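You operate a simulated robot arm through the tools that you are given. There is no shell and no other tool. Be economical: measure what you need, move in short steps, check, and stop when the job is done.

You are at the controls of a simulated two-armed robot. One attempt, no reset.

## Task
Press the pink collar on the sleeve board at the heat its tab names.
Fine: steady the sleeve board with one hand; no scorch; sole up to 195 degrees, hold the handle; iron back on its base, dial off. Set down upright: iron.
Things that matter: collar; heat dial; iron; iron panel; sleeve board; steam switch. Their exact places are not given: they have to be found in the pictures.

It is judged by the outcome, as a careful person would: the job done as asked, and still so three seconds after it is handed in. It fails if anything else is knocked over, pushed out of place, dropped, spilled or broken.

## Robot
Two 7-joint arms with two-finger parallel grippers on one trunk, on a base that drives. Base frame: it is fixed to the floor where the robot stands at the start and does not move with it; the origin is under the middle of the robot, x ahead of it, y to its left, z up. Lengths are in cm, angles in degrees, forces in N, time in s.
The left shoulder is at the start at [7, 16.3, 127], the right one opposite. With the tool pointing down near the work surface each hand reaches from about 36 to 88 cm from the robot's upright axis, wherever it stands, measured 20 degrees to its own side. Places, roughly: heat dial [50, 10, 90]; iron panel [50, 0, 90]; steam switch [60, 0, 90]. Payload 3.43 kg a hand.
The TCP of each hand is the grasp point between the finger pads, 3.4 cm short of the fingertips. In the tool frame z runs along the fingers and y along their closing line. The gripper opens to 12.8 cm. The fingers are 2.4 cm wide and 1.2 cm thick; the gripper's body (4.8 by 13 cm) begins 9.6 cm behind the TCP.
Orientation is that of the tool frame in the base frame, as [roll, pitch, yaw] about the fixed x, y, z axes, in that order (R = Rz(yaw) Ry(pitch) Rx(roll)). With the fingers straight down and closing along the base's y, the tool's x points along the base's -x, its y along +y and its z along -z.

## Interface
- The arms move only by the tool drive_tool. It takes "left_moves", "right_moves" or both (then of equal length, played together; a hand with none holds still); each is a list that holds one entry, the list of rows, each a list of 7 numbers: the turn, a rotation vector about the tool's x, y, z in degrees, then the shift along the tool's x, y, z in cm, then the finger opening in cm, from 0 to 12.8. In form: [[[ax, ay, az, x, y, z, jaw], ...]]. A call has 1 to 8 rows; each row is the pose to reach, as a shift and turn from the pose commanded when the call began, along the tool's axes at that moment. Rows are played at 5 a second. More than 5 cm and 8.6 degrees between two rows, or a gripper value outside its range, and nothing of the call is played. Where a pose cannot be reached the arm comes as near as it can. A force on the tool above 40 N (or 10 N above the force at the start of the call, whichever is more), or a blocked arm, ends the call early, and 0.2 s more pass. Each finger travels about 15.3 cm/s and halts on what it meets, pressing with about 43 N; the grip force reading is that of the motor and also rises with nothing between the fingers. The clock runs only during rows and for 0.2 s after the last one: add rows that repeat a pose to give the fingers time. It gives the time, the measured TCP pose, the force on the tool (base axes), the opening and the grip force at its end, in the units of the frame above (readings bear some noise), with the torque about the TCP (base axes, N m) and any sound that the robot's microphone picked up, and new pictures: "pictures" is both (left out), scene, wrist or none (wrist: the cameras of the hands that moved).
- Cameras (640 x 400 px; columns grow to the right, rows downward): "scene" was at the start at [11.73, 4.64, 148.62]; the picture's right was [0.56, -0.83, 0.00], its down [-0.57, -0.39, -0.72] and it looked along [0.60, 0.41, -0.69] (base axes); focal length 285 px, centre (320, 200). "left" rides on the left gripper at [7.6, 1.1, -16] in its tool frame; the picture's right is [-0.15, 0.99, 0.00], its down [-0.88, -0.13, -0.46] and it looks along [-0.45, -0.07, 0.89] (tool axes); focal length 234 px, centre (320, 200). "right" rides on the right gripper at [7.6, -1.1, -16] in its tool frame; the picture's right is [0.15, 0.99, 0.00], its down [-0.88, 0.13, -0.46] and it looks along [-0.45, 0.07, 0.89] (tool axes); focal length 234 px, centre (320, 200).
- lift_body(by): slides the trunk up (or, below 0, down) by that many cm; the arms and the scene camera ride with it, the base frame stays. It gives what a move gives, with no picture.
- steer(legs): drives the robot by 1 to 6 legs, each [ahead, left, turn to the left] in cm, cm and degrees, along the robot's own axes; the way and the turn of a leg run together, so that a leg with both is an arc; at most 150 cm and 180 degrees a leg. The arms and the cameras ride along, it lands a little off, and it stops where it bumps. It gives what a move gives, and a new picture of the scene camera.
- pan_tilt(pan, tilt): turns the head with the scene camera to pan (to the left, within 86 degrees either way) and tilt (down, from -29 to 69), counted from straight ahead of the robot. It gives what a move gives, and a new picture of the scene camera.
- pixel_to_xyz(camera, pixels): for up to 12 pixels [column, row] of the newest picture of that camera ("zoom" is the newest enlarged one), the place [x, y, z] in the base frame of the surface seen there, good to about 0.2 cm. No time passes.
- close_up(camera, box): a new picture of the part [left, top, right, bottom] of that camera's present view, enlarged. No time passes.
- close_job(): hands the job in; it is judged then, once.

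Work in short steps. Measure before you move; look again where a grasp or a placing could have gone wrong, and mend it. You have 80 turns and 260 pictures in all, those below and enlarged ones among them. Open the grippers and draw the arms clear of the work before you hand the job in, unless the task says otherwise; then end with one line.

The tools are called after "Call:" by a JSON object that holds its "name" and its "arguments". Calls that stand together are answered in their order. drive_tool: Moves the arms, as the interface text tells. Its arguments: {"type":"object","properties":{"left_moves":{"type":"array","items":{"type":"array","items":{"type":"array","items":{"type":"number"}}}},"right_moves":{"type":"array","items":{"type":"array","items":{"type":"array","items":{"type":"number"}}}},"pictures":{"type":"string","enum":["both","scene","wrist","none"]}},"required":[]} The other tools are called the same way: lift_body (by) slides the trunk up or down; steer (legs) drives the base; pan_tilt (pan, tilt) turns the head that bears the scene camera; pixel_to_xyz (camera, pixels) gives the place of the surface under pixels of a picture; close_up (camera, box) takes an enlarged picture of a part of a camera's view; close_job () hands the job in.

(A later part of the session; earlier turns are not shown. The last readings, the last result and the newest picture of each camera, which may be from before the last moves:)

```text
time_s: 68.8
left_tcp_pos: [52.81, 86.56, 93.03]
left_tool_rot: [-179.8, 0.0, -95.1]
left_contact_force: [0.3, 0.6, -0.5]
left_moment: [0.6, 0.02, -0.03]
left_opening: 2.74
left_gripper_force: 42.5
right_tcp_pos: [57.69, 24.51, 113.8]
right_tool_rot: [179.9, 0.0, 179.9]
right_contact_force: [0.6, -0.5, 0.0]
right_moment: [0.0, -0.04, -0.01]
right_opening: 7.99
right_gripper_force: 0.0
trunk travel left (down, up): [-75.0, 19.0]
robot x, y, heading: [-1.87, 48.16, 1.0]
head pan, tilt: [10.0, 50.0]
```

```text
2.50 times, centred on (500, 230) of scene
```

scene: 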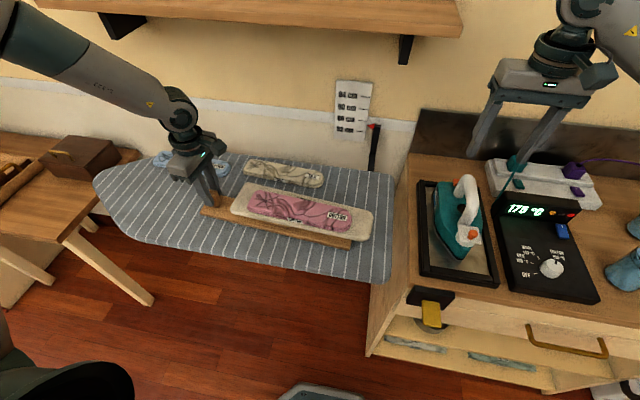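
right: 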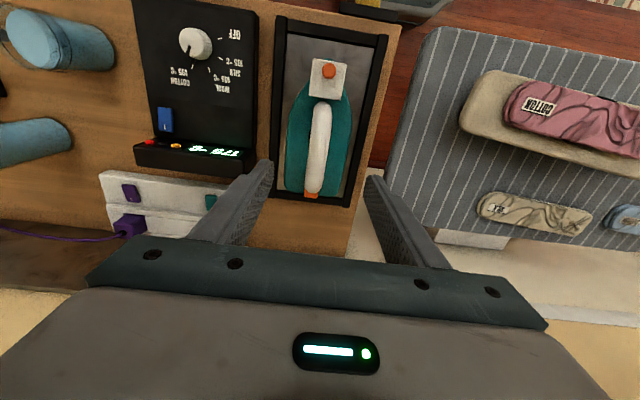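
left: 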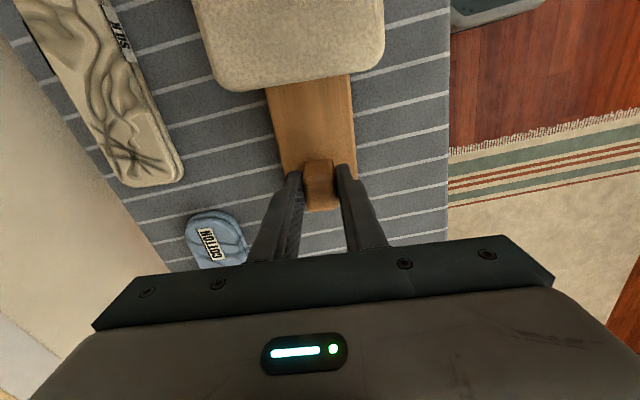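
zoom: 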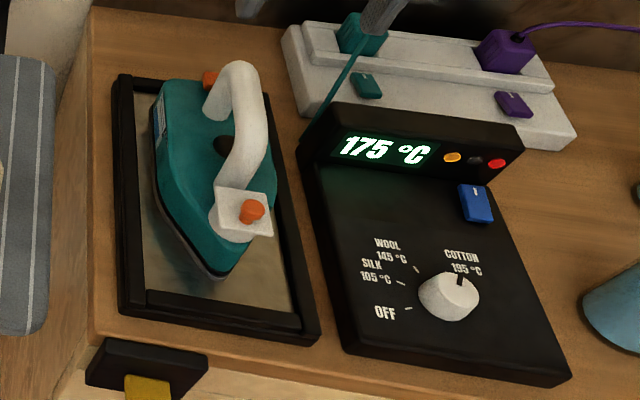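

The left hand holds the peg and the readout is 175 °C. I'll measure the iron handle's line from the right camera.

Call:
{"name": "pixel_to_xyz", "arguments": {"camera": "right", "pixels": [[322, 107], [320, 125], [318, 145], [316, 160], [314, 180], [311, 135], [329, 135], [309, 160], [325, 160], [296, 160], [345, 160], [313, 195]]}}

Call:
{"name": "close_up", "arguments": {"camera": "scene", "box": [420, 160, 500, 270]}}

```text
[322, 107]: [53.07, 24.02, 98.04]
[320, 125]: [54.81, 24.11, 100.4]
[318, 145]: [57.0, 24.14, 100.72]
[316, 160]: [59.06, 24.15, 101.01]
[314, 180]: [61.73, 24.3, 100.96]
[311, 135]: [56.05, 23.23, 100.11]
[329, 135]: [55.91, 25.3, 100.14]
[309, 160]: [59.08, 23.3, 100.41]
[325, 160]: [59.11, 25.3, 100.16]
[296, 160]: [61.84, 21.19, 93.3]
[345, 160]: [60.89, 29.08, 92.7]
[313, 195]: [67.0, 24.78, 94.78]
```

```text
3.64 times, centred on (460, 215) of scene
```

zoom: 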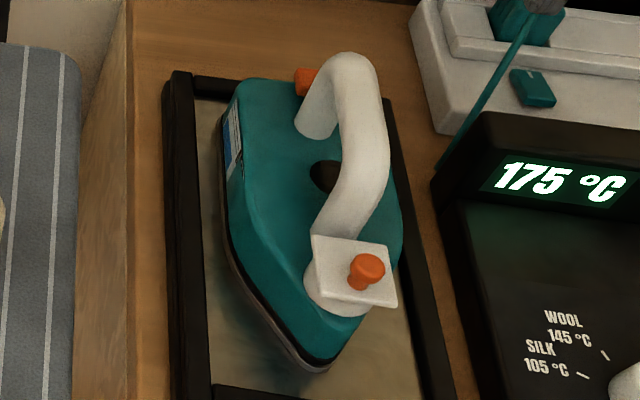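

The handle runs along x at y≈24.25, x 53–63, top z 101. I'll lower to z 99.5 with an opening of 6 and close on it.

Call:
{"name": "drive_tool", "arguments": {"right_moves": [[[0, 0, 0, -0.3, -0.26, 4, 6], [0, 0, 0, -0.3, -0.26, 8, 6], [0, 0, 0, -0.3, -0.26, 12, 6], [0, 0, 0, -0.3, -0.26, 14.3, 6], [0, 0, 0, -0.3, -0.26, 14.3, 4], [0, 0, 0, -0.3, -0.26, 14.3, 2], [0, 0, 0, -0.3, -0.26, 14.3, 1], [0, 0, 0, -0.3, -0.26, 14.3, 1]]]}}

Call:
{"name": "close_up", "arguments": {"camera": "scene", "box": [400, 130, 600, 290]}}

```text
time_s: 70.6
left_tcp_pos: [52.89, 86.66, 92.98]
left_tool_rot: [-179.9, -0.1, -95.1]
left_contact_force: [0.6, -0.4, 0.4]
left_moment: [-0.06, 0.09, 0.09]
left_opening: 2.77
left_gripper_force: 43.1
right_tcp_pos: [57.66, 24.23, 99.66]
right_tool_rot: [180.0, 0.1, 179.9]
right_contact_force: [-0.1, 1.7, 0.4]
right_moment: [0.03, -0.45, 0.27]
right_opening: 2.55
right_gripper_force: 42.9
trunk travel left (down, up): [-75.0, 19.0]
robot x, y, heading: [-2.28, 47.89, 1.0]
head pan, tilt: [10.0, 50.0]
```

scene: 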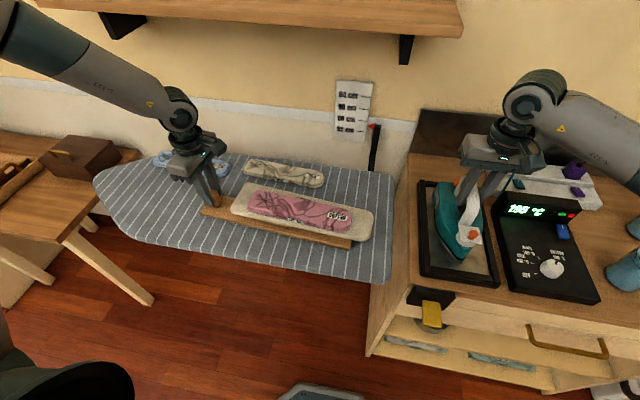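
right: 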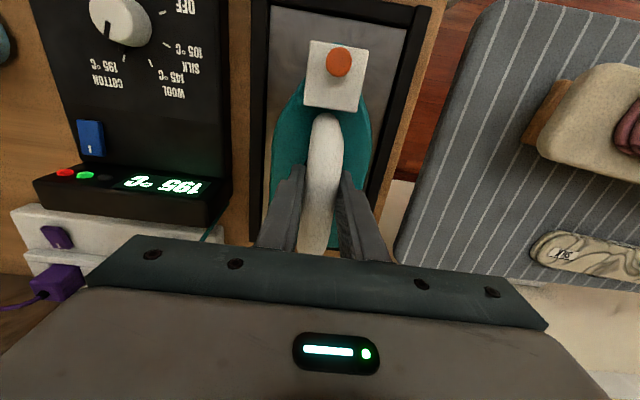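

```text
2.50 times, centred on (500, 210) of scene
```

zoom: 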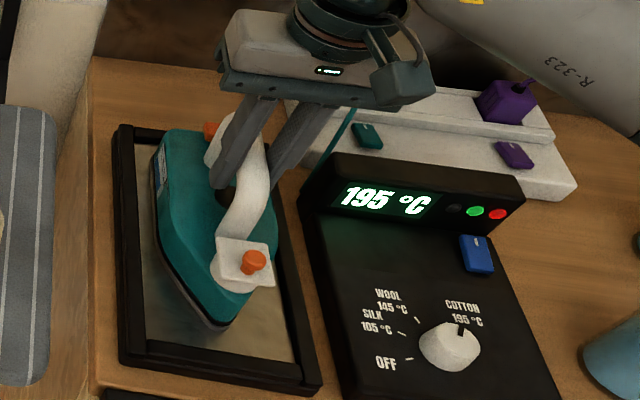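

The sole is at 195 °C with the ready light on, and the handle is gripped. In its present yaw the left wrist camera would stand in the iron's way, so I'll regrip the peg with the left hand turned 90° while the right hand keeps holding the handle.

Call:
{"name": "drive_tool", "arguments": {"left_moves": [[[0, 0, 0, 0, 0, 0, 4], [0, 0, 0, 0, 0, 0, 5.5], [0, 0, 0, 0, 0, 0, 5.5], [0, 0, 0, 0, 0, -4, 5.5], [0, 0, 8, 0, 0, -8, 5.5], [0, 0, 16, 0, 0, -12, 5.5], [0, 0, 24, 0, 0, -14, 5.5], [0, 0, 32, 0, 0, -14, 5.5]]], "pictures": "none"}}

Call:
{"name": "drive_tool", "arguments": {"left_moves": [[[0, 0, 8.3, 0, 0, 0, 5.5], [0, 0, 16.6, 0, 0, 0, 5.5], [0, 0, 25, 0, 0, 0, 5.5], [0, 0, 33.3, 0, 0, 0, 5.5], [0, 0, 41.6, 0, 0, 0, 5.5], [0, 0, 50, 0, 0, 0, 5.5], [0, 0, 58, 0, 0, 0, 5.5], [0, 0, 58, 0, 0, 0, 5.5]]], "pictures": "both"}}

```text
time_s: 72.4
left_tcp_pos: [52.89, 86.69, 107.11]
left_tool_rot: [-179.9, -0.1, -127.1]
left_contact_force: [0.2, -0.4, 0.2]
left_moment: [-0.01, 0.03, 0.01]
left_opening: 5.49
left_gripper_force: 0.0
right_tcp_pos: [57.67, 24.18, 99.73]
right_tool_rot: [179.9, 0.0, 179.9]
right_contact_force: [-0.1, -1.1, -0.8]
right_moment: [-0.14, 0.04, 0.07]
right_opening: 2.53
right_gripper_force: 43.1
trunk travel left (down, up): [-75.0, 19.0]
robot x, y, heading: [-2.27, 48.12, 0.9]
head pan, tilt: [10.0, 50.0]
```

```text
time_s: 74.2
left_tcp_pos: [53.0, 86.61, 106.97]
left_tool_rot: [-179.9, 0.1, 174.9]
left_contact_force: [0.1, 0.0, -1.1]
left_moment: [-0.02, -0.01, 0.01]
left_opening: 5.53
left_gripper_force: 0.1
right_tcp_pos: [57.74, 24.28, 99.58]
right_tool_rot: [179.8, 0.0, 179.9]
right_contact_force: [-0.8, -1.8, -0.6]
right_moment: [-0.01, 0.05, 0.06]
right_opening: 2.57
right_gripper_force: 43.5
trunk travel left (down, up): [-75.0, 19.0]
robot x, y, heading: [-2.54, 48.2, 1.0]
head pan, tilt: [10.0, 50.0]
```

scene: 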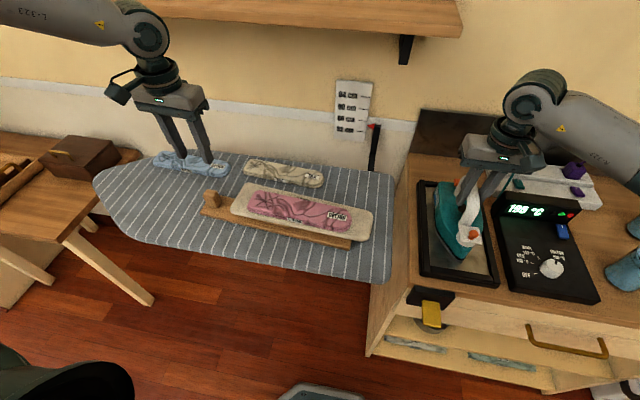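
left: 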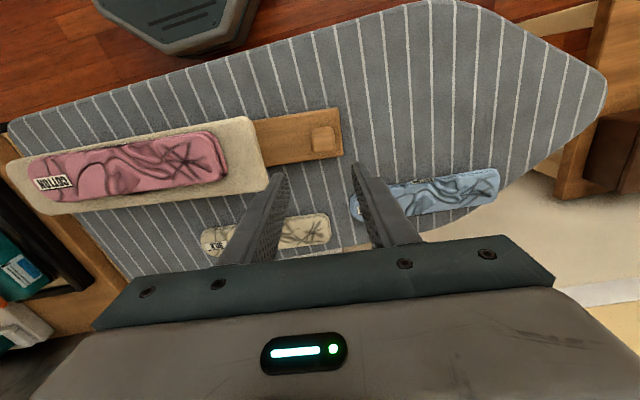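

Next: lower onto the peg again and close.

Call:
{"name": "drive_tool", "arguments": {"left_moves": [[[0, 0, 0, 0, 0, 4.5, 5.5], [0, 0, 0, 0, 0, 9, 5.5], [0, 0, 0, 0, 0, 13, 5.5], [0, 0, 0, 0, 0, 14, 5.5], [0, 0, 0, 0, 0, 14, 4], [0, 0, 0, 0, 0, 14, 2.6], [0, 0, 0, 0, 0, 14, 1.6], [0, 0, 0, 0, 0, 14, 1.6]]]}}

Call:
{"name": "close_up", "arguments": {"camera": "scene", "box": [140, 60, 600, 320]}}

```text
time_s: 76.0
left_tcp_pos: [52.84, 86.82, 92.9]
left_tool_rot: [-179.9, 0.1, 175.0]
left_contact_force: [0.3, 2.7, 0.6]
left_moment: [0.34, -0.24, 0.21]
left_opening: 3.26
left_gripper_force: 43.2
right_tcp_pos: [57.74, 24.29, 99.55]
right_tool_rot: [179.9, 0.0, 179.8]
right_contact_force: [1.6, -0.3, -0.3]
right_moment: [-0.01, -0.16, -0.01]
right_opening: 2.57
right_gripper_force: 42.9
trunk travel left (down, up): [-75.0, 19.0]
robot x, y, heading: [-2.24, 48.22, 1.1]
head pan, tilt: [10.0, 50.0]
```

scene: 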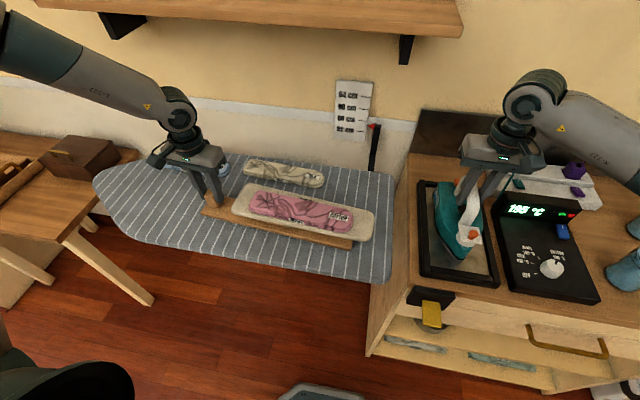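
left: 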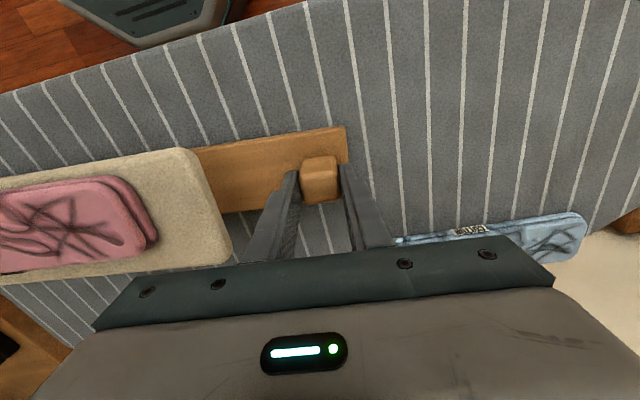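

```text
1.39 times, centred on (370, 190) of scene
```

zoom: 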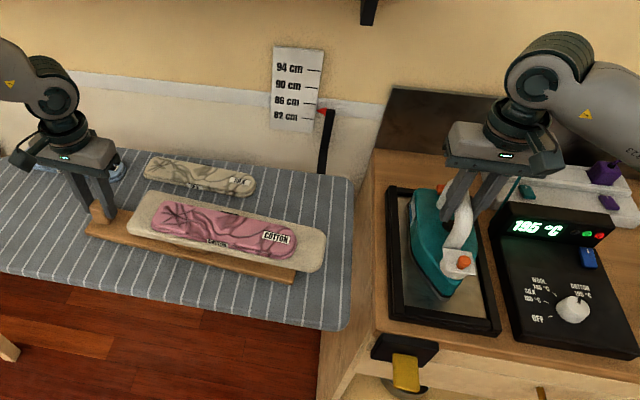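

The board is held. I'll check the tray plate's height (where the sole rests) and lift the iron 14 cm.

Call:
{"name": "pixel_to_xyz", "arguments": {"camera": "zoom", "pixels": [[445, 305], [470, 305], [415, 265], [447, 293], [480, 250]]}}

Call:
{"name": "drive_tool", "arguments": {"right_moves": [[[0, 0, 0, 0, 0, -1.5, 1], [0, 0, 0, 0, 0, -4, 1], [0, 0, 0, 0, 0, -7.5, 1], [0, 0, 0, 0, 0, -11, 1], [0, 0, 0, 0, 0, -14, 1], [0, 0, 0, 0, 0, -14, 1]]]}}

```text
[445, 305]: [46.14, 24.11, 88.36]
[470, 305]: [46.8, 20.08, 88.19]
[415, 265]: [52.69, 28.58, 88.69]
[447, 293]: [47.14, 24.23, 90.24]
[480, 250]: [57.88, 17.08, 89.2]
```

```text
time_s: 77.4
left_tcp_pos: [52.87, 86.75, 92.9]
left_tool_rot: [-179.9, 0.2, 175.0]
left_contact_force: [0.2, 3.0, 0.1]
left_moment: [0.11, -0.22, 0.09]
left_opening: 3.25
left_gripper_force: 43.0
right_tcp_pos: [57.96, 24.3, 113.72]
right_tool_rot: [179.9, -0.1, 180.0]
right_contact_force: [0.0, -0.5, -9.6]
right_moment: [0.01, 0.12, -0.02]
right_opening: 2.55
right_gripper_force: 42.7
trunk travel left (down, up): [-75.0, 19.0]
robot x, y, heading: [-2.41, 48.4, 0.9]
head pan, tilt: [10.0, 50.0]
```

scene: 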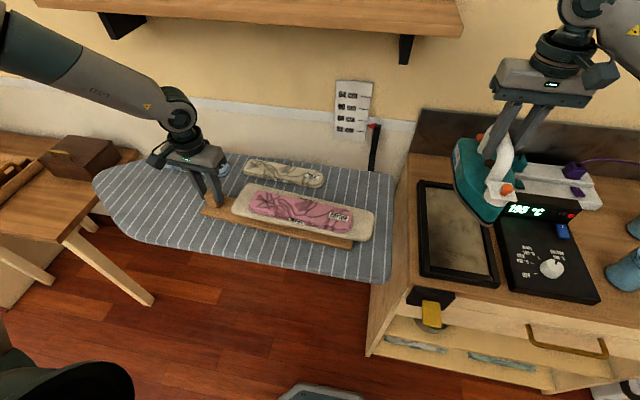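
right: 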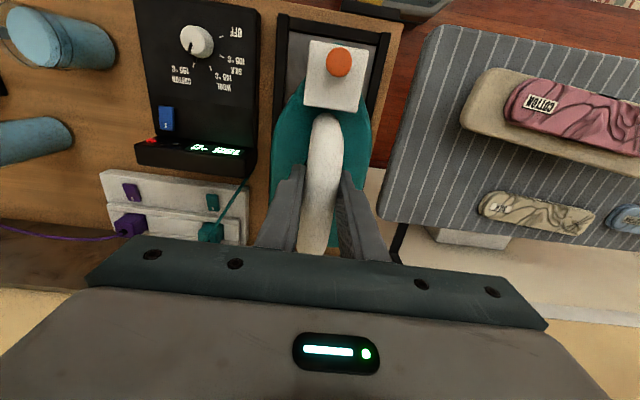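

The iron is up level (about 1 kg). I'll carry it over the right part of the collar, toward (46.5,54), with the sole about 6 cm above it.

Call:
{"name": "drive_tool", "arguments": {"right_moves": [[[0, 0, 0, 1, 3, 0, 1], [0, 0, 0, 2.5, 7, 0, 1], [0, 0, 0, 4, 11, 0, 1], [0, 0, 0, 5.5, 15.5, 0, 1], [0, 0, 0, 7, 20, 0, 1], [0, 0, 0, 9, 24.3, 0, 1], [0, 0, 0, 10.5, 28, 0, 1], [0, 0, 0, 11.5, 29.7, 0, 1]]]}}

Call:
{"name": "close_up", "arguments": {"camera": "scene", "box": [140, 60, 460, 260]}}

```text
time_s: 79.2
left_tcp_pos: [52.85, 86.94, 92.87]
left_tool_rot: [-179.8, 0.0, 175.1]
left_contact_force: [1.0, 1.4, -0.4]
left_moment: [-0.38, 0.21, 0.04]
left_opening: 3.28
left_gripper_force: 42.6
right_tcp_pos: [46.5, 54.16, 113.64]
right_tool_rot: [179.9, 0.0, 179.9]
right_contact_force: [-0.1, 0.7, -8.7]
right_moment: [-0.01, 0.07, 0.01]
right_opening: 2.57
right_gripper_force: 42.8
trunk travel left (down, up): [-75.0, 19.0]
robot x, y, heading: [-2.25, 48.06, 0.9]
head pan, tilt: [10.0, 50.0]
```

scene: 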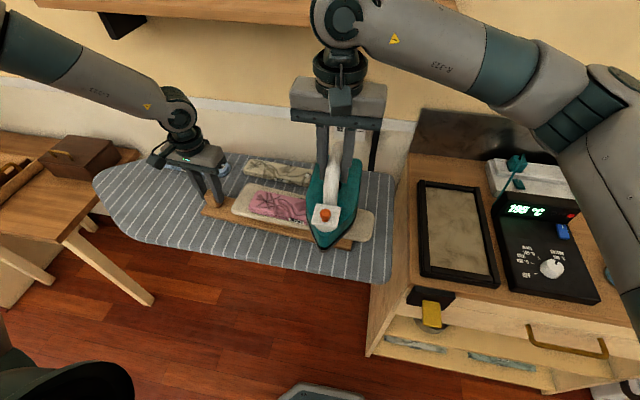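
right: 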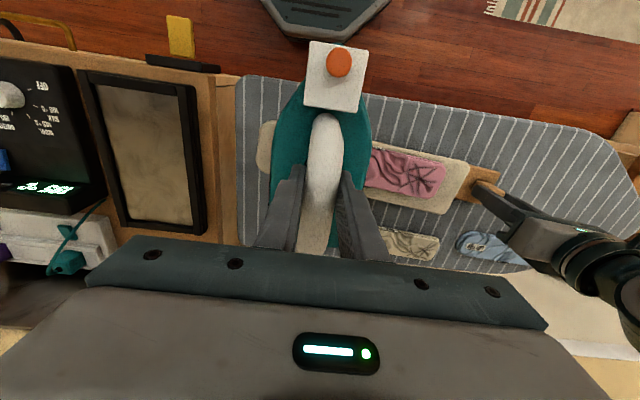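

```text
2.00 times, centred on (300, 160) of scene
```

zoom: 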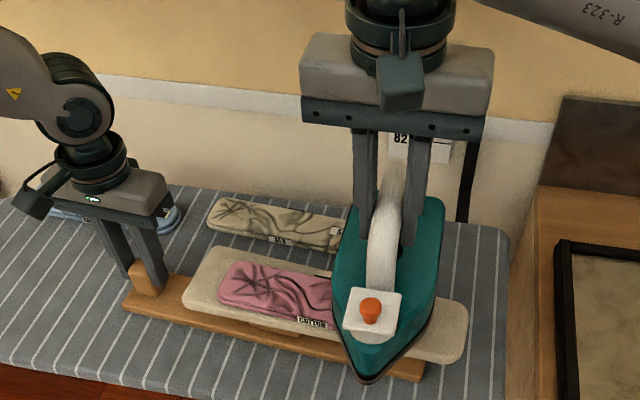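

The iron is over the right end of the collar. I'll lower it gently to contact (z≈107.2) and read the force.

Call:
{"name": "drive_tool", "arguments": {"right_moves": [[[0, 0, 0, 0, 0, 3, 1], [0, 0, 0, 0, 0, 5.5, 1], [0, 0, 0, 0, 0, 6.3, 1], [0, 0, 0, 0, 0.3, 6.6, 1]]], "pictures": "scene"}}

Call:
{"name": "close_up", "arguments": {"camera": "scene", "box": [200, 100, 440, 260]}}

```text
time_s: 80.2
left_tcp_pos: [52.8, 86.93, 92.84]
left_tool_rot: [-179.9, 0.0, 175.0]
left_contact_force: [0.9, 1.8, -0.4]
left_moment: [0.08, 0.13, 0.17]
left_opening: 3.25
left_gripper_force: 43.7
right_tcp_pos: [46.6, 54.21, 107.18]
right_tool_rot: [179.9, 0.0, 179.9]
right_contact_force: [0.0, -1.0, -6.5]
right_moment: [-0.04, 0.04, -0.03]
right_opening: 2.52
right_gripper_force: 43.1
trunk travel left (down, up): [-75.0, 19.0]
robot x, y, heading: [-2.2, 48.08, 0.8]
head pan, tilt: [10.0, 50.0]
```

scene: 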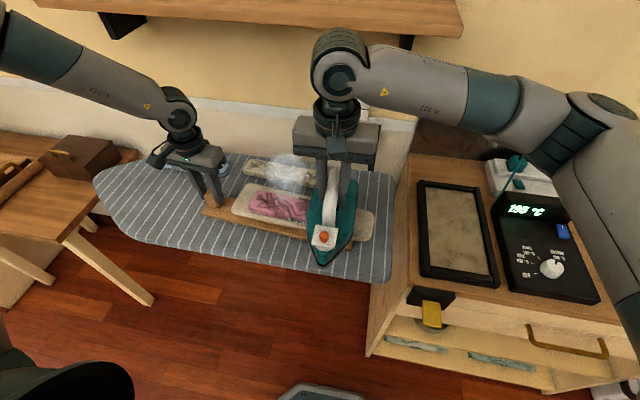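

```text
2.50 times, centred on (320, 180) of scene
```

zoom: 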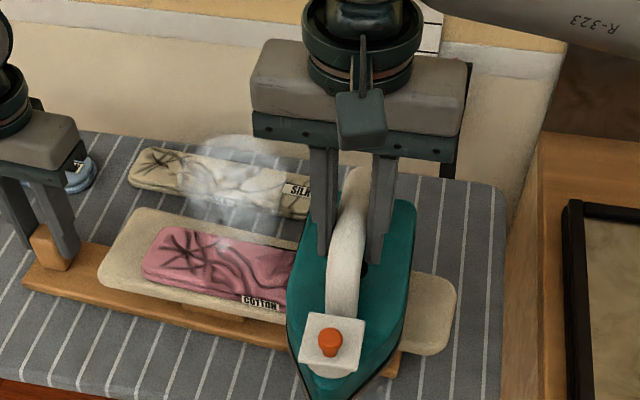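

Contact made: part of the weight is carried and steam puffs up. I'll glide along the collar toward the left end, pressing slightly.

Call:
{"name": "drive_tool", "arguments": {"right_moves": [[[0, 0, 0, -0.2, 2, 0.2, 1], [0, 0, 0, -0.4, 4, 0.3, 1], [0, 0, 0, -0.5, 6, 0.3, 1], [0, 0, 0, -0.7, 8, 0.3, 1], [0, 0, 0, -0.9, 10, 0.3, 1], [0, 0, 0, -1.1, 12, 0.3, 1], [0, 0, 0, -1.2, 13.5, 0.3, 1], [0, 0, 0, -1.3, 15, 0.3, 1]]], "pictures": "scene"}}

Call:
{"name": "close_up", "arguments": {"camera": "scene", "box": [180, 100, 420, 260]}}

```text
time_s: 82.0
left_tcp_pos: [52.64, 86.81, 92.94]
left_tool_rot: [-179.9, 0.2, 175.1]
left_contact_force: [0.1, 14.6, -19.8]
left_moment: [0.04, -0.41, 0.31]
left_opening: 3.27
left_gripper_force: 42.5
right_tcp_pos: [47.7, 69.38, 106.85]
right_tool_rot: [180.0, 0.1, 179.8]
right_contact_force: [-0.6, -14.5, 31.6]
right_moment: [-0.09, -0.23, -0.16]
right_opening: 2.57
right_gripper_force: 43.1
trunk travel left (down, up): [-75.0, 19.0]
robot x, y, heading: [-2.38, 48.38, 1.0]
head pan, tilt: [10.0, 50.0]
```

scene: 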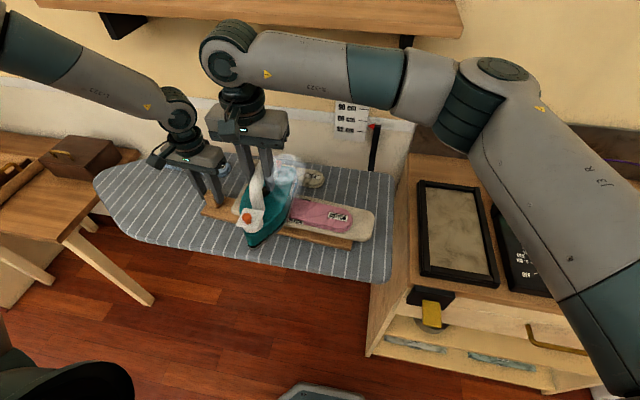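

```text
2.50 times, centred on (300, 180) of scene
```

zoom: 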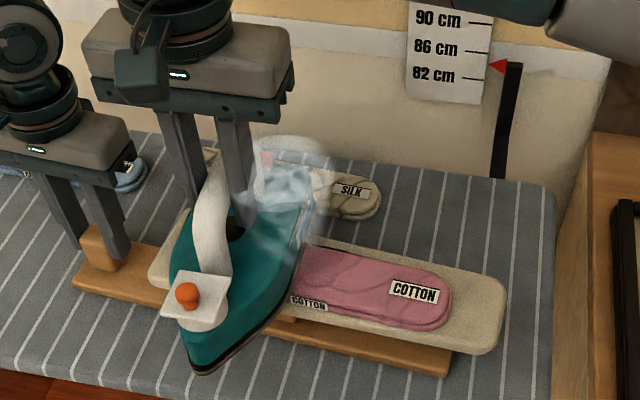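

The right side is much smoother. The press force is getting high (32 N), so I'll ease up 0.25 cm and glide back once.

Call:
{"name": "drive_tool", "arguments": {"right_moves": [[[0, 0, 0, 0.05, -0.5, -0.25, 1], [0, 0, 0, 0.2, -2.5, -0.25, 1], [0, 0, 0, 0.4, -4.5, -0.25, 1], [0, 0, 0, 0.6, -6.5, -0.25, 1], [0, 0, 0, 0.8, -8.5, -0.25, 1], [0, 0, 0, 1.0, -10.5, -0.25, 1], [0, 0, 0, 1.2, -12.5, -0.25, 1], [0, 0, 0, 1.3, -14.5, -0.25, 1]]], "pictures": "scene"}}

Call:
{"name": "close_up", "arguments": {"camera": "scene", "box": [180, 120, 420, 270]}}

```text
time_s: 83.8
left_tcp_pos: [52.89, 86.89, 92.97]
left_tool_rot: [179.9, 0.2, 175.2]
left_contact_force: [0.8, -4.9, 0.9]
left_moment: [0.59, 0.15, 0.31]
left_opening: 3.27
left_gripper_force: 43.1
right_tcp_pos: [46.56, 54.61, 107.06]
right_tool_rot: [180.0, 0.1, 179.9]
right_contact_force: [0.7, 0.1, -10.0]
right_moment: [0.01, 0.11, -0.01]
right_opening: 2.55
right_gripper_force: 42.8
trunk travel left (down, up): [-75.0, 19.0]
robot x, y, heading: [-1.88, 48.33, 1.0]
head pan, tilt: [10.0, 50.0]
```

scene: 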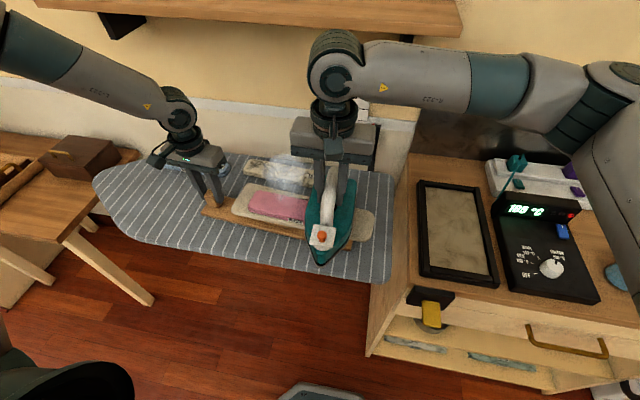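

```text
2.67 times, centred on (300, 195) of scene
```

zoom: 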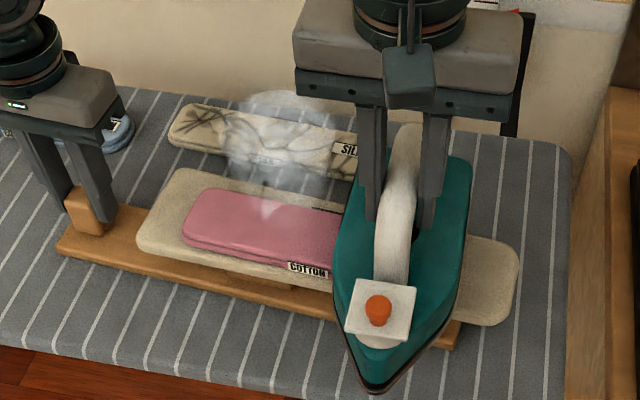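

The left part is fully smooth now. I'll lift the iron off and move it right to inspect the right part.

Call:
{"name": "drive_tool", "arguments": {"right_moves": [[[0, 0, 0, 0, 0, -3, 1], [0, 0, 0, 0, 0, -6.6, 1], [0, 0, 0, -0.5, -4, -7, 1], [0, 0, 0, -2, -8, -7, 1], [0, 0, 0, -3.5, -12, -7, 1]]], "pictures": "scene"}}

Call:
{"name": "close_up", "arguments": {"camera": "scene", "box": [180, 150, 420, 270]}}

```text
time_s: 85.0
left_tcp_pos: [52.86, 86.71, 92.85]
left_tool_rot: [-180.0, 0.0, 175.0]
left_contact_force: [-2.6, 1.0, 4.2]
left_moment: [0.62, -0.15, 0.15]
left_opening: 3.27
left_gripper_force: 43.0
right_tcp_pos: [49.9, 42.61, 114.13]
right_tool_rot: [179.8, 0.0, -179.9]
right_contact_force: [1.3, -0.2, -10.1]
right_moment: [-0.01, 0.11, 0.0]
right_opening: 2.56
right_gripper_force: 43.2
trunk travel left (down, up): [-75.0, 19.0]
robot x, y, heading: [-2.29, 48.17, 1.0]
head pan, tilt: [10.0, 50.0]
```

scene: 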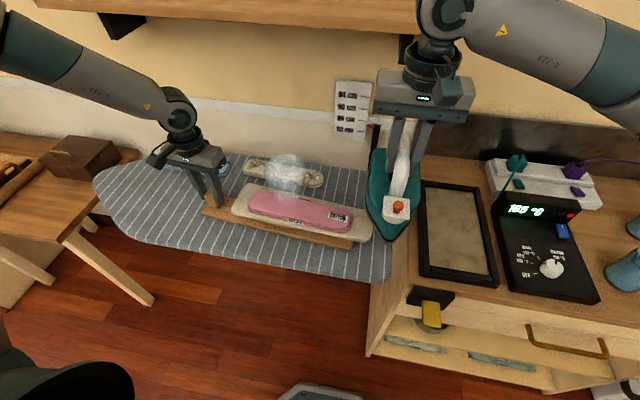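

```text
2.67 times, centred on (300, 210) of scene
```

zoom: 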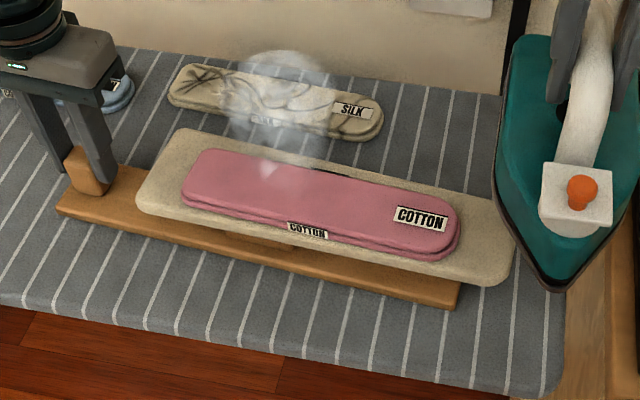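

The whole collar is smooth with no scorch. I'll carry the iron back above its tray at (57.85,24.28).

Call:
{"name": "drive_tool", "arguments": {"right_moves": [[[0, 0, 0, -1.5, -4, 0, 1], [0, 0, 0, -3.5, -8, 0, 1], [0, 0, 0, -5.5, -12, 0, 1], [0, 0, 0, -7, -16, 0, 1], [0, 0, 0, -7.95, -18.3, 0, 1], [0, 0, 0, -7.95, -18.3, 4, 1], [0, 0, 0, -7.95, -18.3, 8, 1], [0, 0, 0, -7.95, -18.3, 8, 1]]]}}

Call:
{"name": "close_up", "arguments": {"camera": "scene", "box": [380, 110, 600, 310]}}

```text
time_s: 86.8
left_tcp_pos: [52.85, 86.74, 92.84]
left_tool_rot: [-179.9, 0.1, 175.0]
left_contact_force: [-0.2, -1.0, 0.6]
left_moment: [0.26, 0.19, -0.21]
left_opening: 3.26
left_gripper_force: 42.8
right_tcp_pos: [57.69, 24.61, 105.91]
right_tool_rot: [179.9, 0.1, 180.0]
right_contact_force: [0.1, 0.4, -8.2]
right_moment: [0.02, 0.12, -0.01]
right_opening: 2.55
right_gripper_force: 43.2
trunk travel left (down, up): [-75.0, 19.0]
robot x, y, heading: [-2.05, 48.12, 1.0]
head pan, tilt: [10.0, 50.0]
```

scene: 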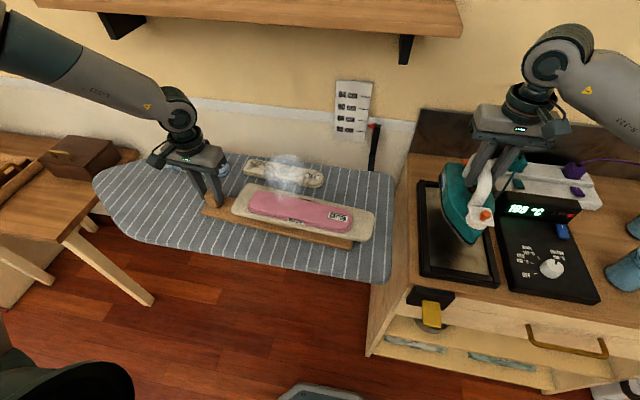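
right: 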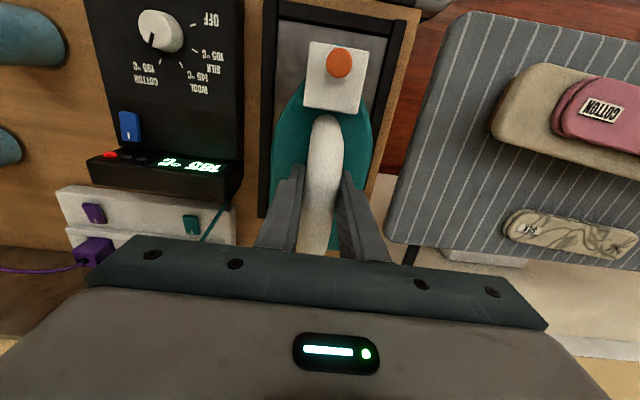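

```text
2.00 times, centred on (490, 210) of scene
```

zoom: 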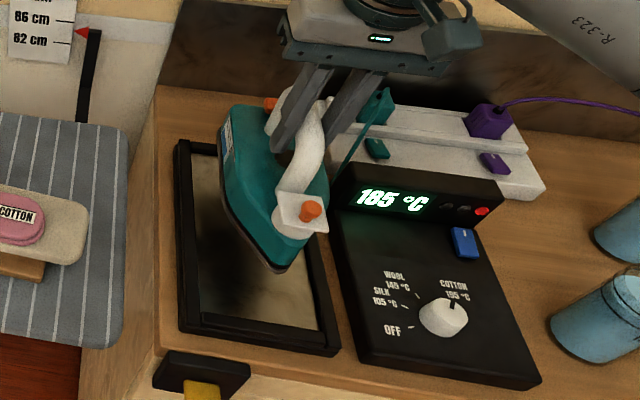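

Aligned over the tray. I'll lower 6.3 cm with a 0.3 cm correction in y and check the force.

Call:
{"name": "drive_tool", "arguments": {"right_moves": [[[0, 0, 0, -0.1, -0.3, 2.5, 1], [0, 0, 0, -0.1, -0.3, 5, 1], [0, 0, 0, -0.1, -0.3, 6, 1], [0, 0, 0, -0.1, -0.3, 6.3, 1], [0, 0, 0, -0.1, -0.3, 6.3, 1]]]}}

Call:
{"name": "close_up", "arguments": {"camera": "scene", "box": [400, 130, 560, 310]}}

```text
time_s: 88.0
left_tcp_pos: [52.87, 86.81, 92.93]
left_tool_rot: [-179.9, 0.1, 175.0]
left_contact_force: [0.0, -1.1, 0.0]
left_moment: [0.09, 0.19, -0.06]
left_opening: 3.26
left_gripper_force: 43.5
right_tcp_pos: [57.96, 24.26, 99.69]
right_tool_rot: [179.9, 0.0, 179.9]
right_contact_force: [0.3, 0.0, -8.7]
right_moment: [-0.04, 0.11, 0.01]
right_opening: 2.57
right_gripper_force: 42.6
trunk travel left (down, up): [-75.0, 19.0]
robot x, y, heading: [-2.37, 47.99, 1.0]
head pan, tilt: [10.0, 50.0]
```

scene: 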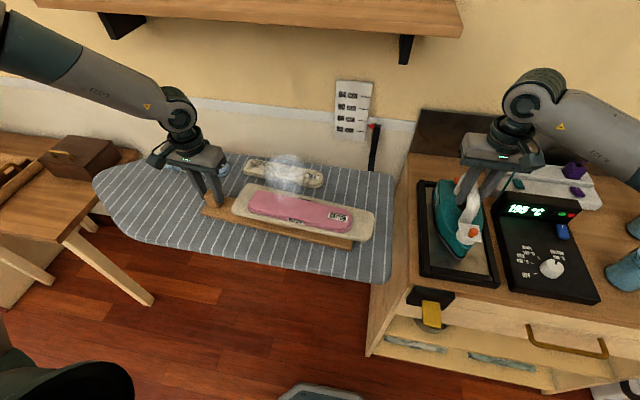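
right: 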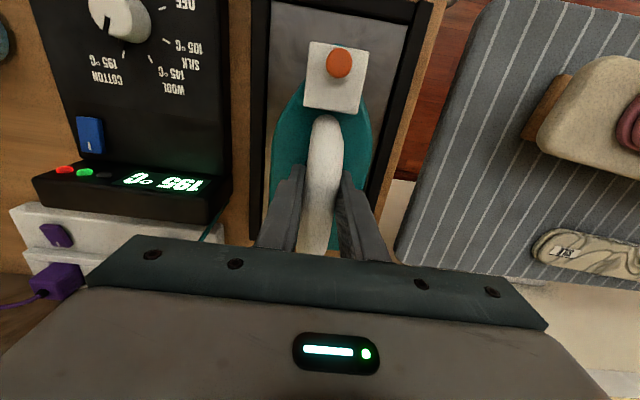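

```text
2.22 times, centred on (480, 220) of scene
```

zoom: 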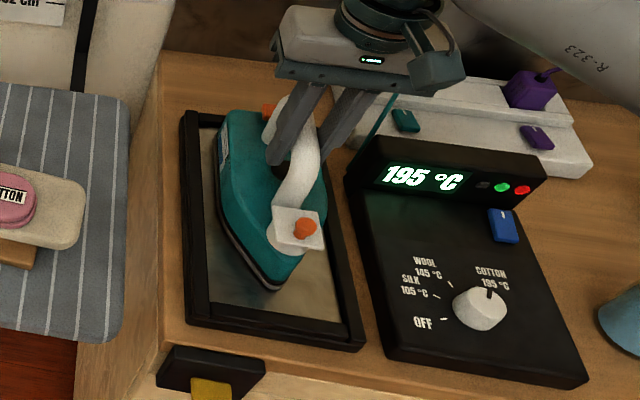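

Still carrying the weight (−8.7 N), so it hangs just above the plate. I'll lower in small steps until it rests.

Call:
{"name": "drive_tool", "arguments": {"right_moves": [[[0, 0, 0, 0, 0, 0.15, 1], [0, 0, 0, 0, 0, 0.25, 1], [0, 0, 0, 0, 0, 0.25, 1]]], "pictures": "none"}}

```text
time_s: 88.8
left_tcp_pos: [53.1, 86.81, 92.9]
left_tool_rot: [-179.9, 0.1, 175.0]
left_contact_force: [0.2, -2.2, -0.5]
left_moment: [0.17, 0.05, -0.03]
left_opening: 3.26
left_gripper_force: 43.0
right_tcp_pos: [57.99, 24.27, 99.47]
right_tool_rot: [179.9, 0.0, 179.9]
right_contact_force: [2.0, 0.0, -3.9]
right_moment: [0.0, 0.58, -0.02]
right_opening: 2.56
right_gripper_force: 43.4
trunk travel left (down, up): [-75.0, 19.0]
robot x, y, heading: [-2.51, 48.14, 1.0]
head pan, tilt: [10.0, 50.0]
```

It's now touching. I'll press 0.1 cm more, open the right hand and rise; the left hand can release the peg at the same time and rise.

Call:
{"name": "drive_tool", "arguments": {"right_moves": [[[0, 0, 0, 0, 0, 0.1, 1], [0, 0, 0, 0, 0, 0.1, 3.5], [0, 0, 0, 0, 0, 0.1, 5.5], [0, 0, 0, 0, 0, 0.1, 5.5], [0, 0, 0, 0, 0, -4, 5.5], [0, 0, 0, 0, 0, -8, 5.5], [0, 0, 0, 0, 0, -12, 5.5], [0, 0, 0, 0, 0, -16, 5.5]]], "left_moves": [[[0, 0, 0, 0, 0, 0, 3.3], [0, 0, 0, 0, 0, 0, 4.5], [0, 0, 0, 0, 0, 0, 5.5], [0, 0, 0, 0, 0, 0, 5.5], [0, 0, 0, 0, 0, -4, 5.5], [0, 0, 0, 0, 0, -8, 5.5], [0, 0, 0, 0, 0, -12, 5.5], [0, 0, 0, 0, 0, -16, 5.5]]]}}

Call:
{"name": "close_up", "arguments": {"camera": "scene", "box": [400, 130, 600, 310]}}

```text
time_s: 90.6
left_tcp_pos: [52.94, 87.03, 109.3]
left_tool_rot: [-179.9, 0.3, 175.0]
left_contact_force: [-0.2, -0.5, 0.3]
left_moment: [-0.02, -0.06, -0.02]
left_opening: 5.49
left_gripper_force: 0.1
right_tcp_pos: [57.92, 24.24, 115.79]
right_tool_rot: [179.9, 0.1, 179.9]
right_contact_force: [-1.0, -0.4, 0.7]
right_moment: [0.04, -0.04, 0.01]
right_opening: 5.5
right_gripper_force: 0.0
trunk travel left (down, up): [-75.0, 19.0]
robot x, y, heading: [-2.35, 48.13, 0.9]
head pan, tilt: [10.0, 50.0]
```

scene: 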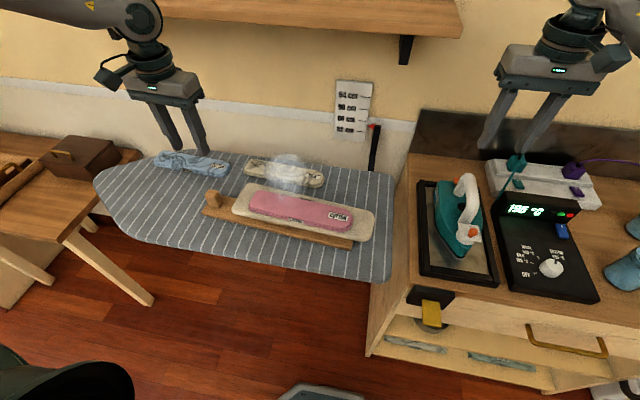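
right: 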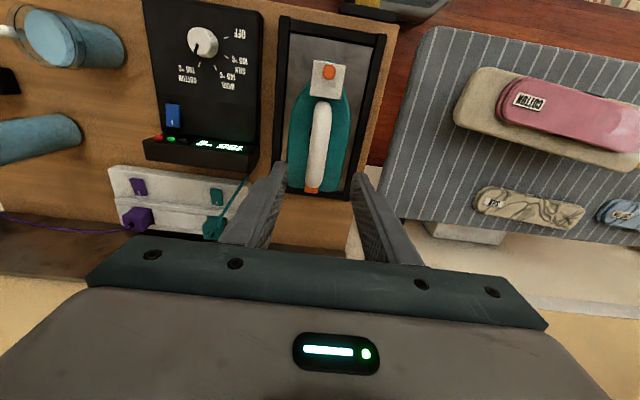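
left: 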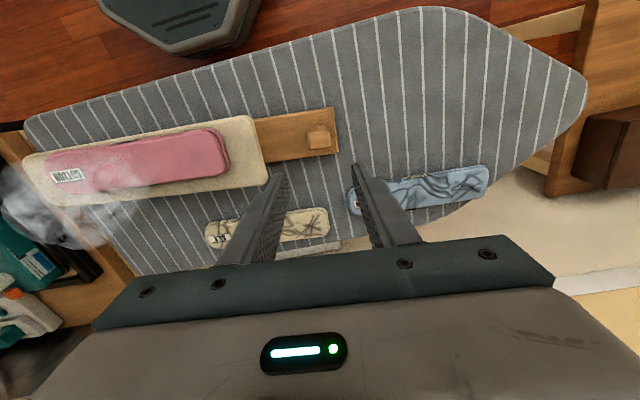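

```text
2.22 times, centred on (500, 220) of scene
```

zoom: 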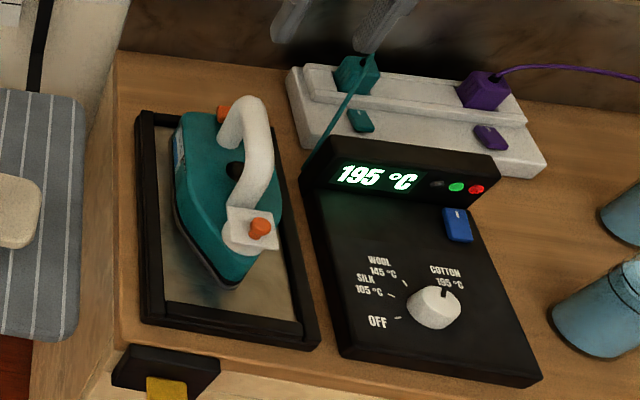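

The iron sits properly on its base. Now I turn the dial off: move the right hand over the knob and wind the wrist to yaw ≈8.7, the orientation in which I last released it.

Call:
{"name": "drive_tool", "arguments": {"right_moves": [[[0, 0, 8.5, 1, -2, 0, 6], [0, 0, 17, 2, -4.5, 0, 6], [0, 0, 25.5, 3.5, -7, 0, 6], [0, 0, 34, 5, -9.5, 0, 6], [0, 0, 42.5, 6.5, -12, 0, 6], [0, 0, 51, 8, -14.5, 0, 6], [0, 0, 59.5, 9, -17, 0, 6], [0, 0, 68, 9.97, -18.84, 0, 6]]], "pictures": "none"}}

Call:
{"name": "drive_tool", "arguments": {"right_moves": [[[0, 0, 8.5, 0, 0, 0, 6], [0, 0, 17, 0, 0, 0, 6], [0, 0, 25.5, 0, 0, 0, 6], [0, 0, 34, 0, 0, 0, 6], [0, 0, 42.5, 0, 0, 0, 6], [0, 0, 51, 0, 0, 0, 6], [0, 0, 59.5, 0, 0, 0, 6], [0, 0, 68, 0, 0, 0, 6]]], "pictures": "none"}}

Call:
{"name": "drive_tool", "arguments": {"right_moves": [[[0, 0, 8.5, 0, 0, 4, 6], [0, 0, 17, 0, 0, 8, 6], [0, 0, 25.5, 0, 0, 12, 6], [0, 0, 34, 0, 0, 16, 6], [0, 0, 35.3, 0, 0, 17.5, 6], [0, 0, 35.3, 0, 0, 17.5, 6]]], "pictures": "both"}}

```text
time_s: 92.4
left_tcp_pos: [53.01, 86.99, 109.22]
left_tool_rot: [-179.9, 0.1, 175.0]
left_contact_force: [-0.1, -0.2, 0.0]
left_moment: [0.0, -0.04, -0.01]
left_opening: 5.53
left_gripper_force: 0.1
right_tcp_pos: [47.99, 5.09, 115.41]
right_tool_rot: [179.9, -0.1, 111.7]
right_contact_force: [0.0, -0.4, 0.4]
right_moment: [-0.03, -0.01, 0.01]
right_opening: 6.0
right_gripper_force: 0.0
trunk travel left (down, up): [-75.0, 19.0]
robot x, y, heading: [-2.44, 48.48, 1.2]
head pan, tilt: [10.0, 50.0]
```

```text
time_s: 94.2
left_tcp_pos: [53.17, 86.95, 109.16]
left_tool_rot: [-179.9, 0.0, 175.0]
left_contact_force: [-0.1, -0.5, -0.5]
left_moment: [0.02, 0.02, 0.05]
left_opening: 5.47
left_gripper_force: 0.0
right_tcp_pos: [47.97, 5.45, 115.43]
right_tool_rot: [-179.8, -0.1, 43.8]
right_contact_force: [0.0, -0.6, -0.7]
right_moment: [0.01, 0.01, 0.0]
right_opening: 6.02
right_gripper_force: 0.0
trunk travel left (down, up): [-75.0, 19.0]
robot x, y, heading: [-2.17, 48.24, 0.9]
head pan, tilt: [10.0, 50.0]
```

```text
time_s: 95.6
left_tcp_pos: [52.98, 86.9, 109.16]
left_tool_rot: [-180.0, 0.1, 175.0]
left_contact_force: [-0.3, -0.3, -0.1]
left_moment: [-0.02, -0.03, 0.0]
left_opening: 5.51
left_gripper_force: 0.1
right_tcp_pos: [48.06, 5.4, 97.91]
right_tool_rot: [-179.9, -0.2, 8.5]
right_contact_force: [0.3, -0.1, -0.2]
right_moment: [-0.06, 0.03, 0.0]
right_opening: 6.02
right_gripper_force: 0.0
trunk travel left (down, up): [-75.0, 19.0]
robot x, y, heading: [-2.39, 48.27, 0.8]
head pan, tilt: [10.0, 50.0]
```

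scene: 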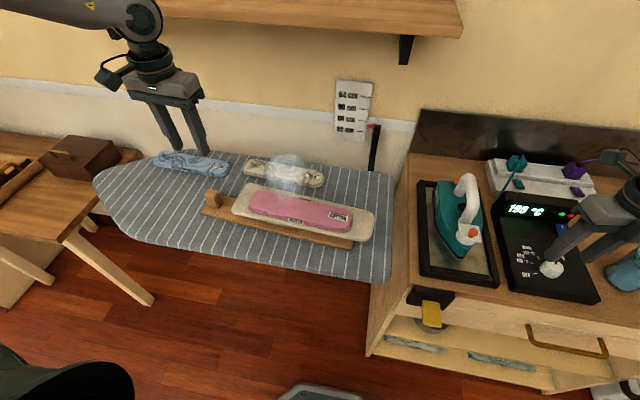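
right: 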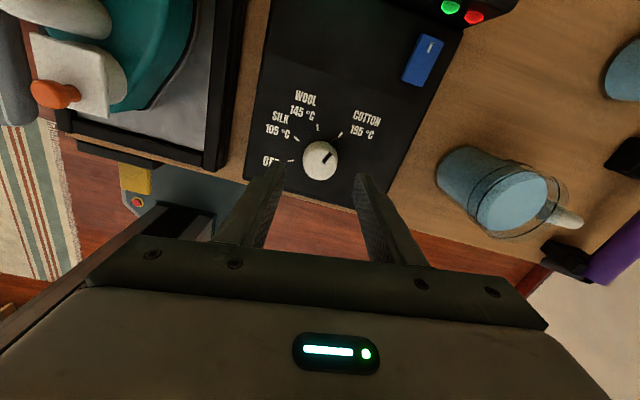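

The hand is centred over the knob at (320,158). I'll descend 5.0 cm and grip it.

Call:
{"name": "drive_tool", "arguments": {"right_moves": [[[0, 0, 0, 0, 0, 3, 6], [0, 0, 0, 0, 0, 5, 6], [0, 0, 0, 0, 0, 5, 6], [0, 0, 0, 0, 0, 5, 4.5], [0, 0, 0, 0, 0, 5, 3], [0, 0, 0, 0, 0, 5, 2.5], [0, 0, 0, 0, 0, 5, 2.5]]], "pictures": "none"}}

Call:
{"name": "drive_tool", "arguments": {"right_moves": [[[0, 0, -8.4, 0, 0, 0, 2.5], [0, 0, -16.8, 0, 0, 0, 2.5], [0, 0, -25.2, 0, 0, 0, 2.5], [0, 0, -33.6, 0, 0, 0, 2.5], [0, 0, -42, 0, 0, 0, 2.5], [0, 0, -50.4, 0, 0, 0, 2.5], [0, 0, -58.8, 0, 0, 0, 2.5], [0, 0, -67, 0, 0, 0, 2.5]]], "pictures": "wrist"}}

```text
time_s: 97.2
left_tcp_pos: [52.93, 87.09, 109.19]
left_tool_rot: [-179.9, 0.2, 175.0]
left_contact_force: [1.0, -0.2, 1.1]
left_moment: [0.01, 0.02, 0.02]
left_opening: 5.5
left_gripper_force: 0.0
right_tcp_pos: [47.88, 5.39, 92.83]
right_tool_rot: [-179.9, 0.0, 8.7]
right_contact_force: [-2.1, 7.6, -5.0]
right_moment: [0.39, -0.37, 0.03]
right_opening: 3.68
right_gripper_force: 45.1
trunk travel left (down, up): [-75.0, 19.0]
robot x, y, heading: [-2.26, 48.09, 0.9]
head pan, tilt: [10.0, 50.0]
```

```text
time_s: 99.0
left_tcp_pos: [53.19, 86.93, 109.27]
left_tool_rot: [-179.9, 0.1, 175.0]
left_contact_force: [0.1, -0.3, 0.2]
left_moment: [0.0, -0.03, -0.03]
left_opening: 5.52
left_gripper_force: 0.1
right_tcp_pos: [48.03, 5.12, 92.81]
right_tool_rot: [-179.9, 0.0, 75.7]
right_contact_force: [0.0, -3.5, -4.1]
right_moment: [-0.82, 0.25, -0.01]
right_opening: 3.67
right_gripper_force: 44.7
trunk travel left (down, up): [-75.0, 19.0]
robot x, y, heading: [-2.2, 48.19, 1.3]
head pan, tilt: [10.0, 50.0]
```

right: 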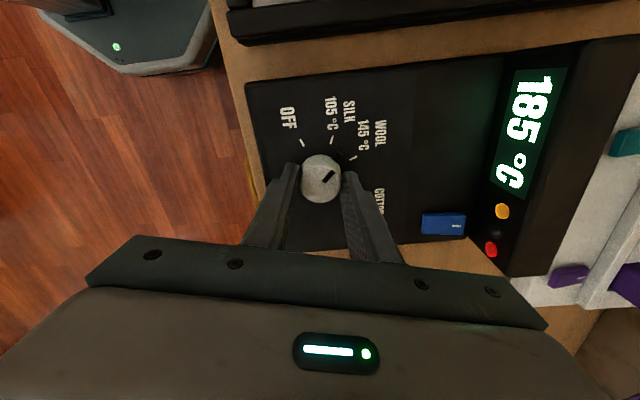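

The knob follows. I'll turn another 67° counterclockwise to OFF.

Call:
{"name": "drive_tool", "arguments": {"right_moves": [[[0, 0, -8.4, 0, 0, 0, 2.5], [0, 0, -16.8, 0, 0, 0, 2.5], [0, 0, -25.2, 0, 0, 0, 2.5], [0, 0, -33.6, 0, 0, 0, 2.5], [0, 0, -42, 0, 0, 0, 2.5], [0, 0, -50.4, 0, 0, 0, 2.5], [0, 0, -58.8, 0, 0, 0, 2.5], [0, 0, -67, 0, 0, 0, 2.5]]], "pictures": "wrist"}}

Call:
{"name": "close_up", "arguments": {"camera": "right", "box": [220, 80, 460, 230]}}

```text
time_s: 100.8
left_tcp_pos: [53.26, 86.89, 109.12]
left_tool_rot: [179.9, 0.2, 175.0]
left_contact_force: [0.1, 0.5, -0.2]
left_moment: [0.02, 0.03, -0.02]
left_opening: 5.5
left_gripper_force: 0.0
right_tcp_pos: [48.05, 5.34, 92.83]
right_tool_rot: [179.8, -0.1, 142.7]
right_contact_force: [11.8, -8.7, 1.0]
right_moment: [0.32, 0.2, 0.01]
right_opening: 3.66
right_gripper_force: 44.8
trunk travel left (down, up): [-75.0, 19.0]
robot x, y, heading: [-2.39, 47.86, 1.0]
head pan, tilt: [10.0, 50.0]
```

right: 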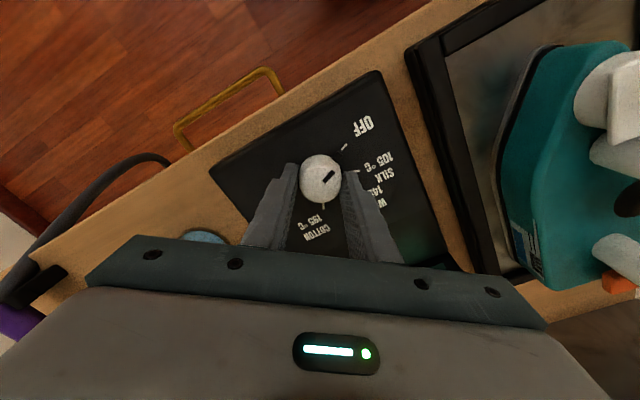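

```text
2.67 times, centred on (340, 155) of right
```

zoom: 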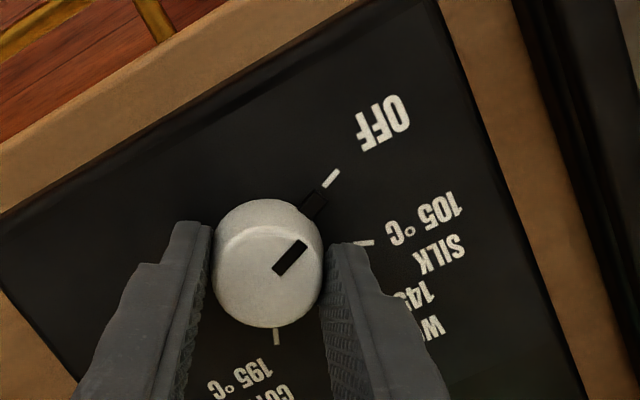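

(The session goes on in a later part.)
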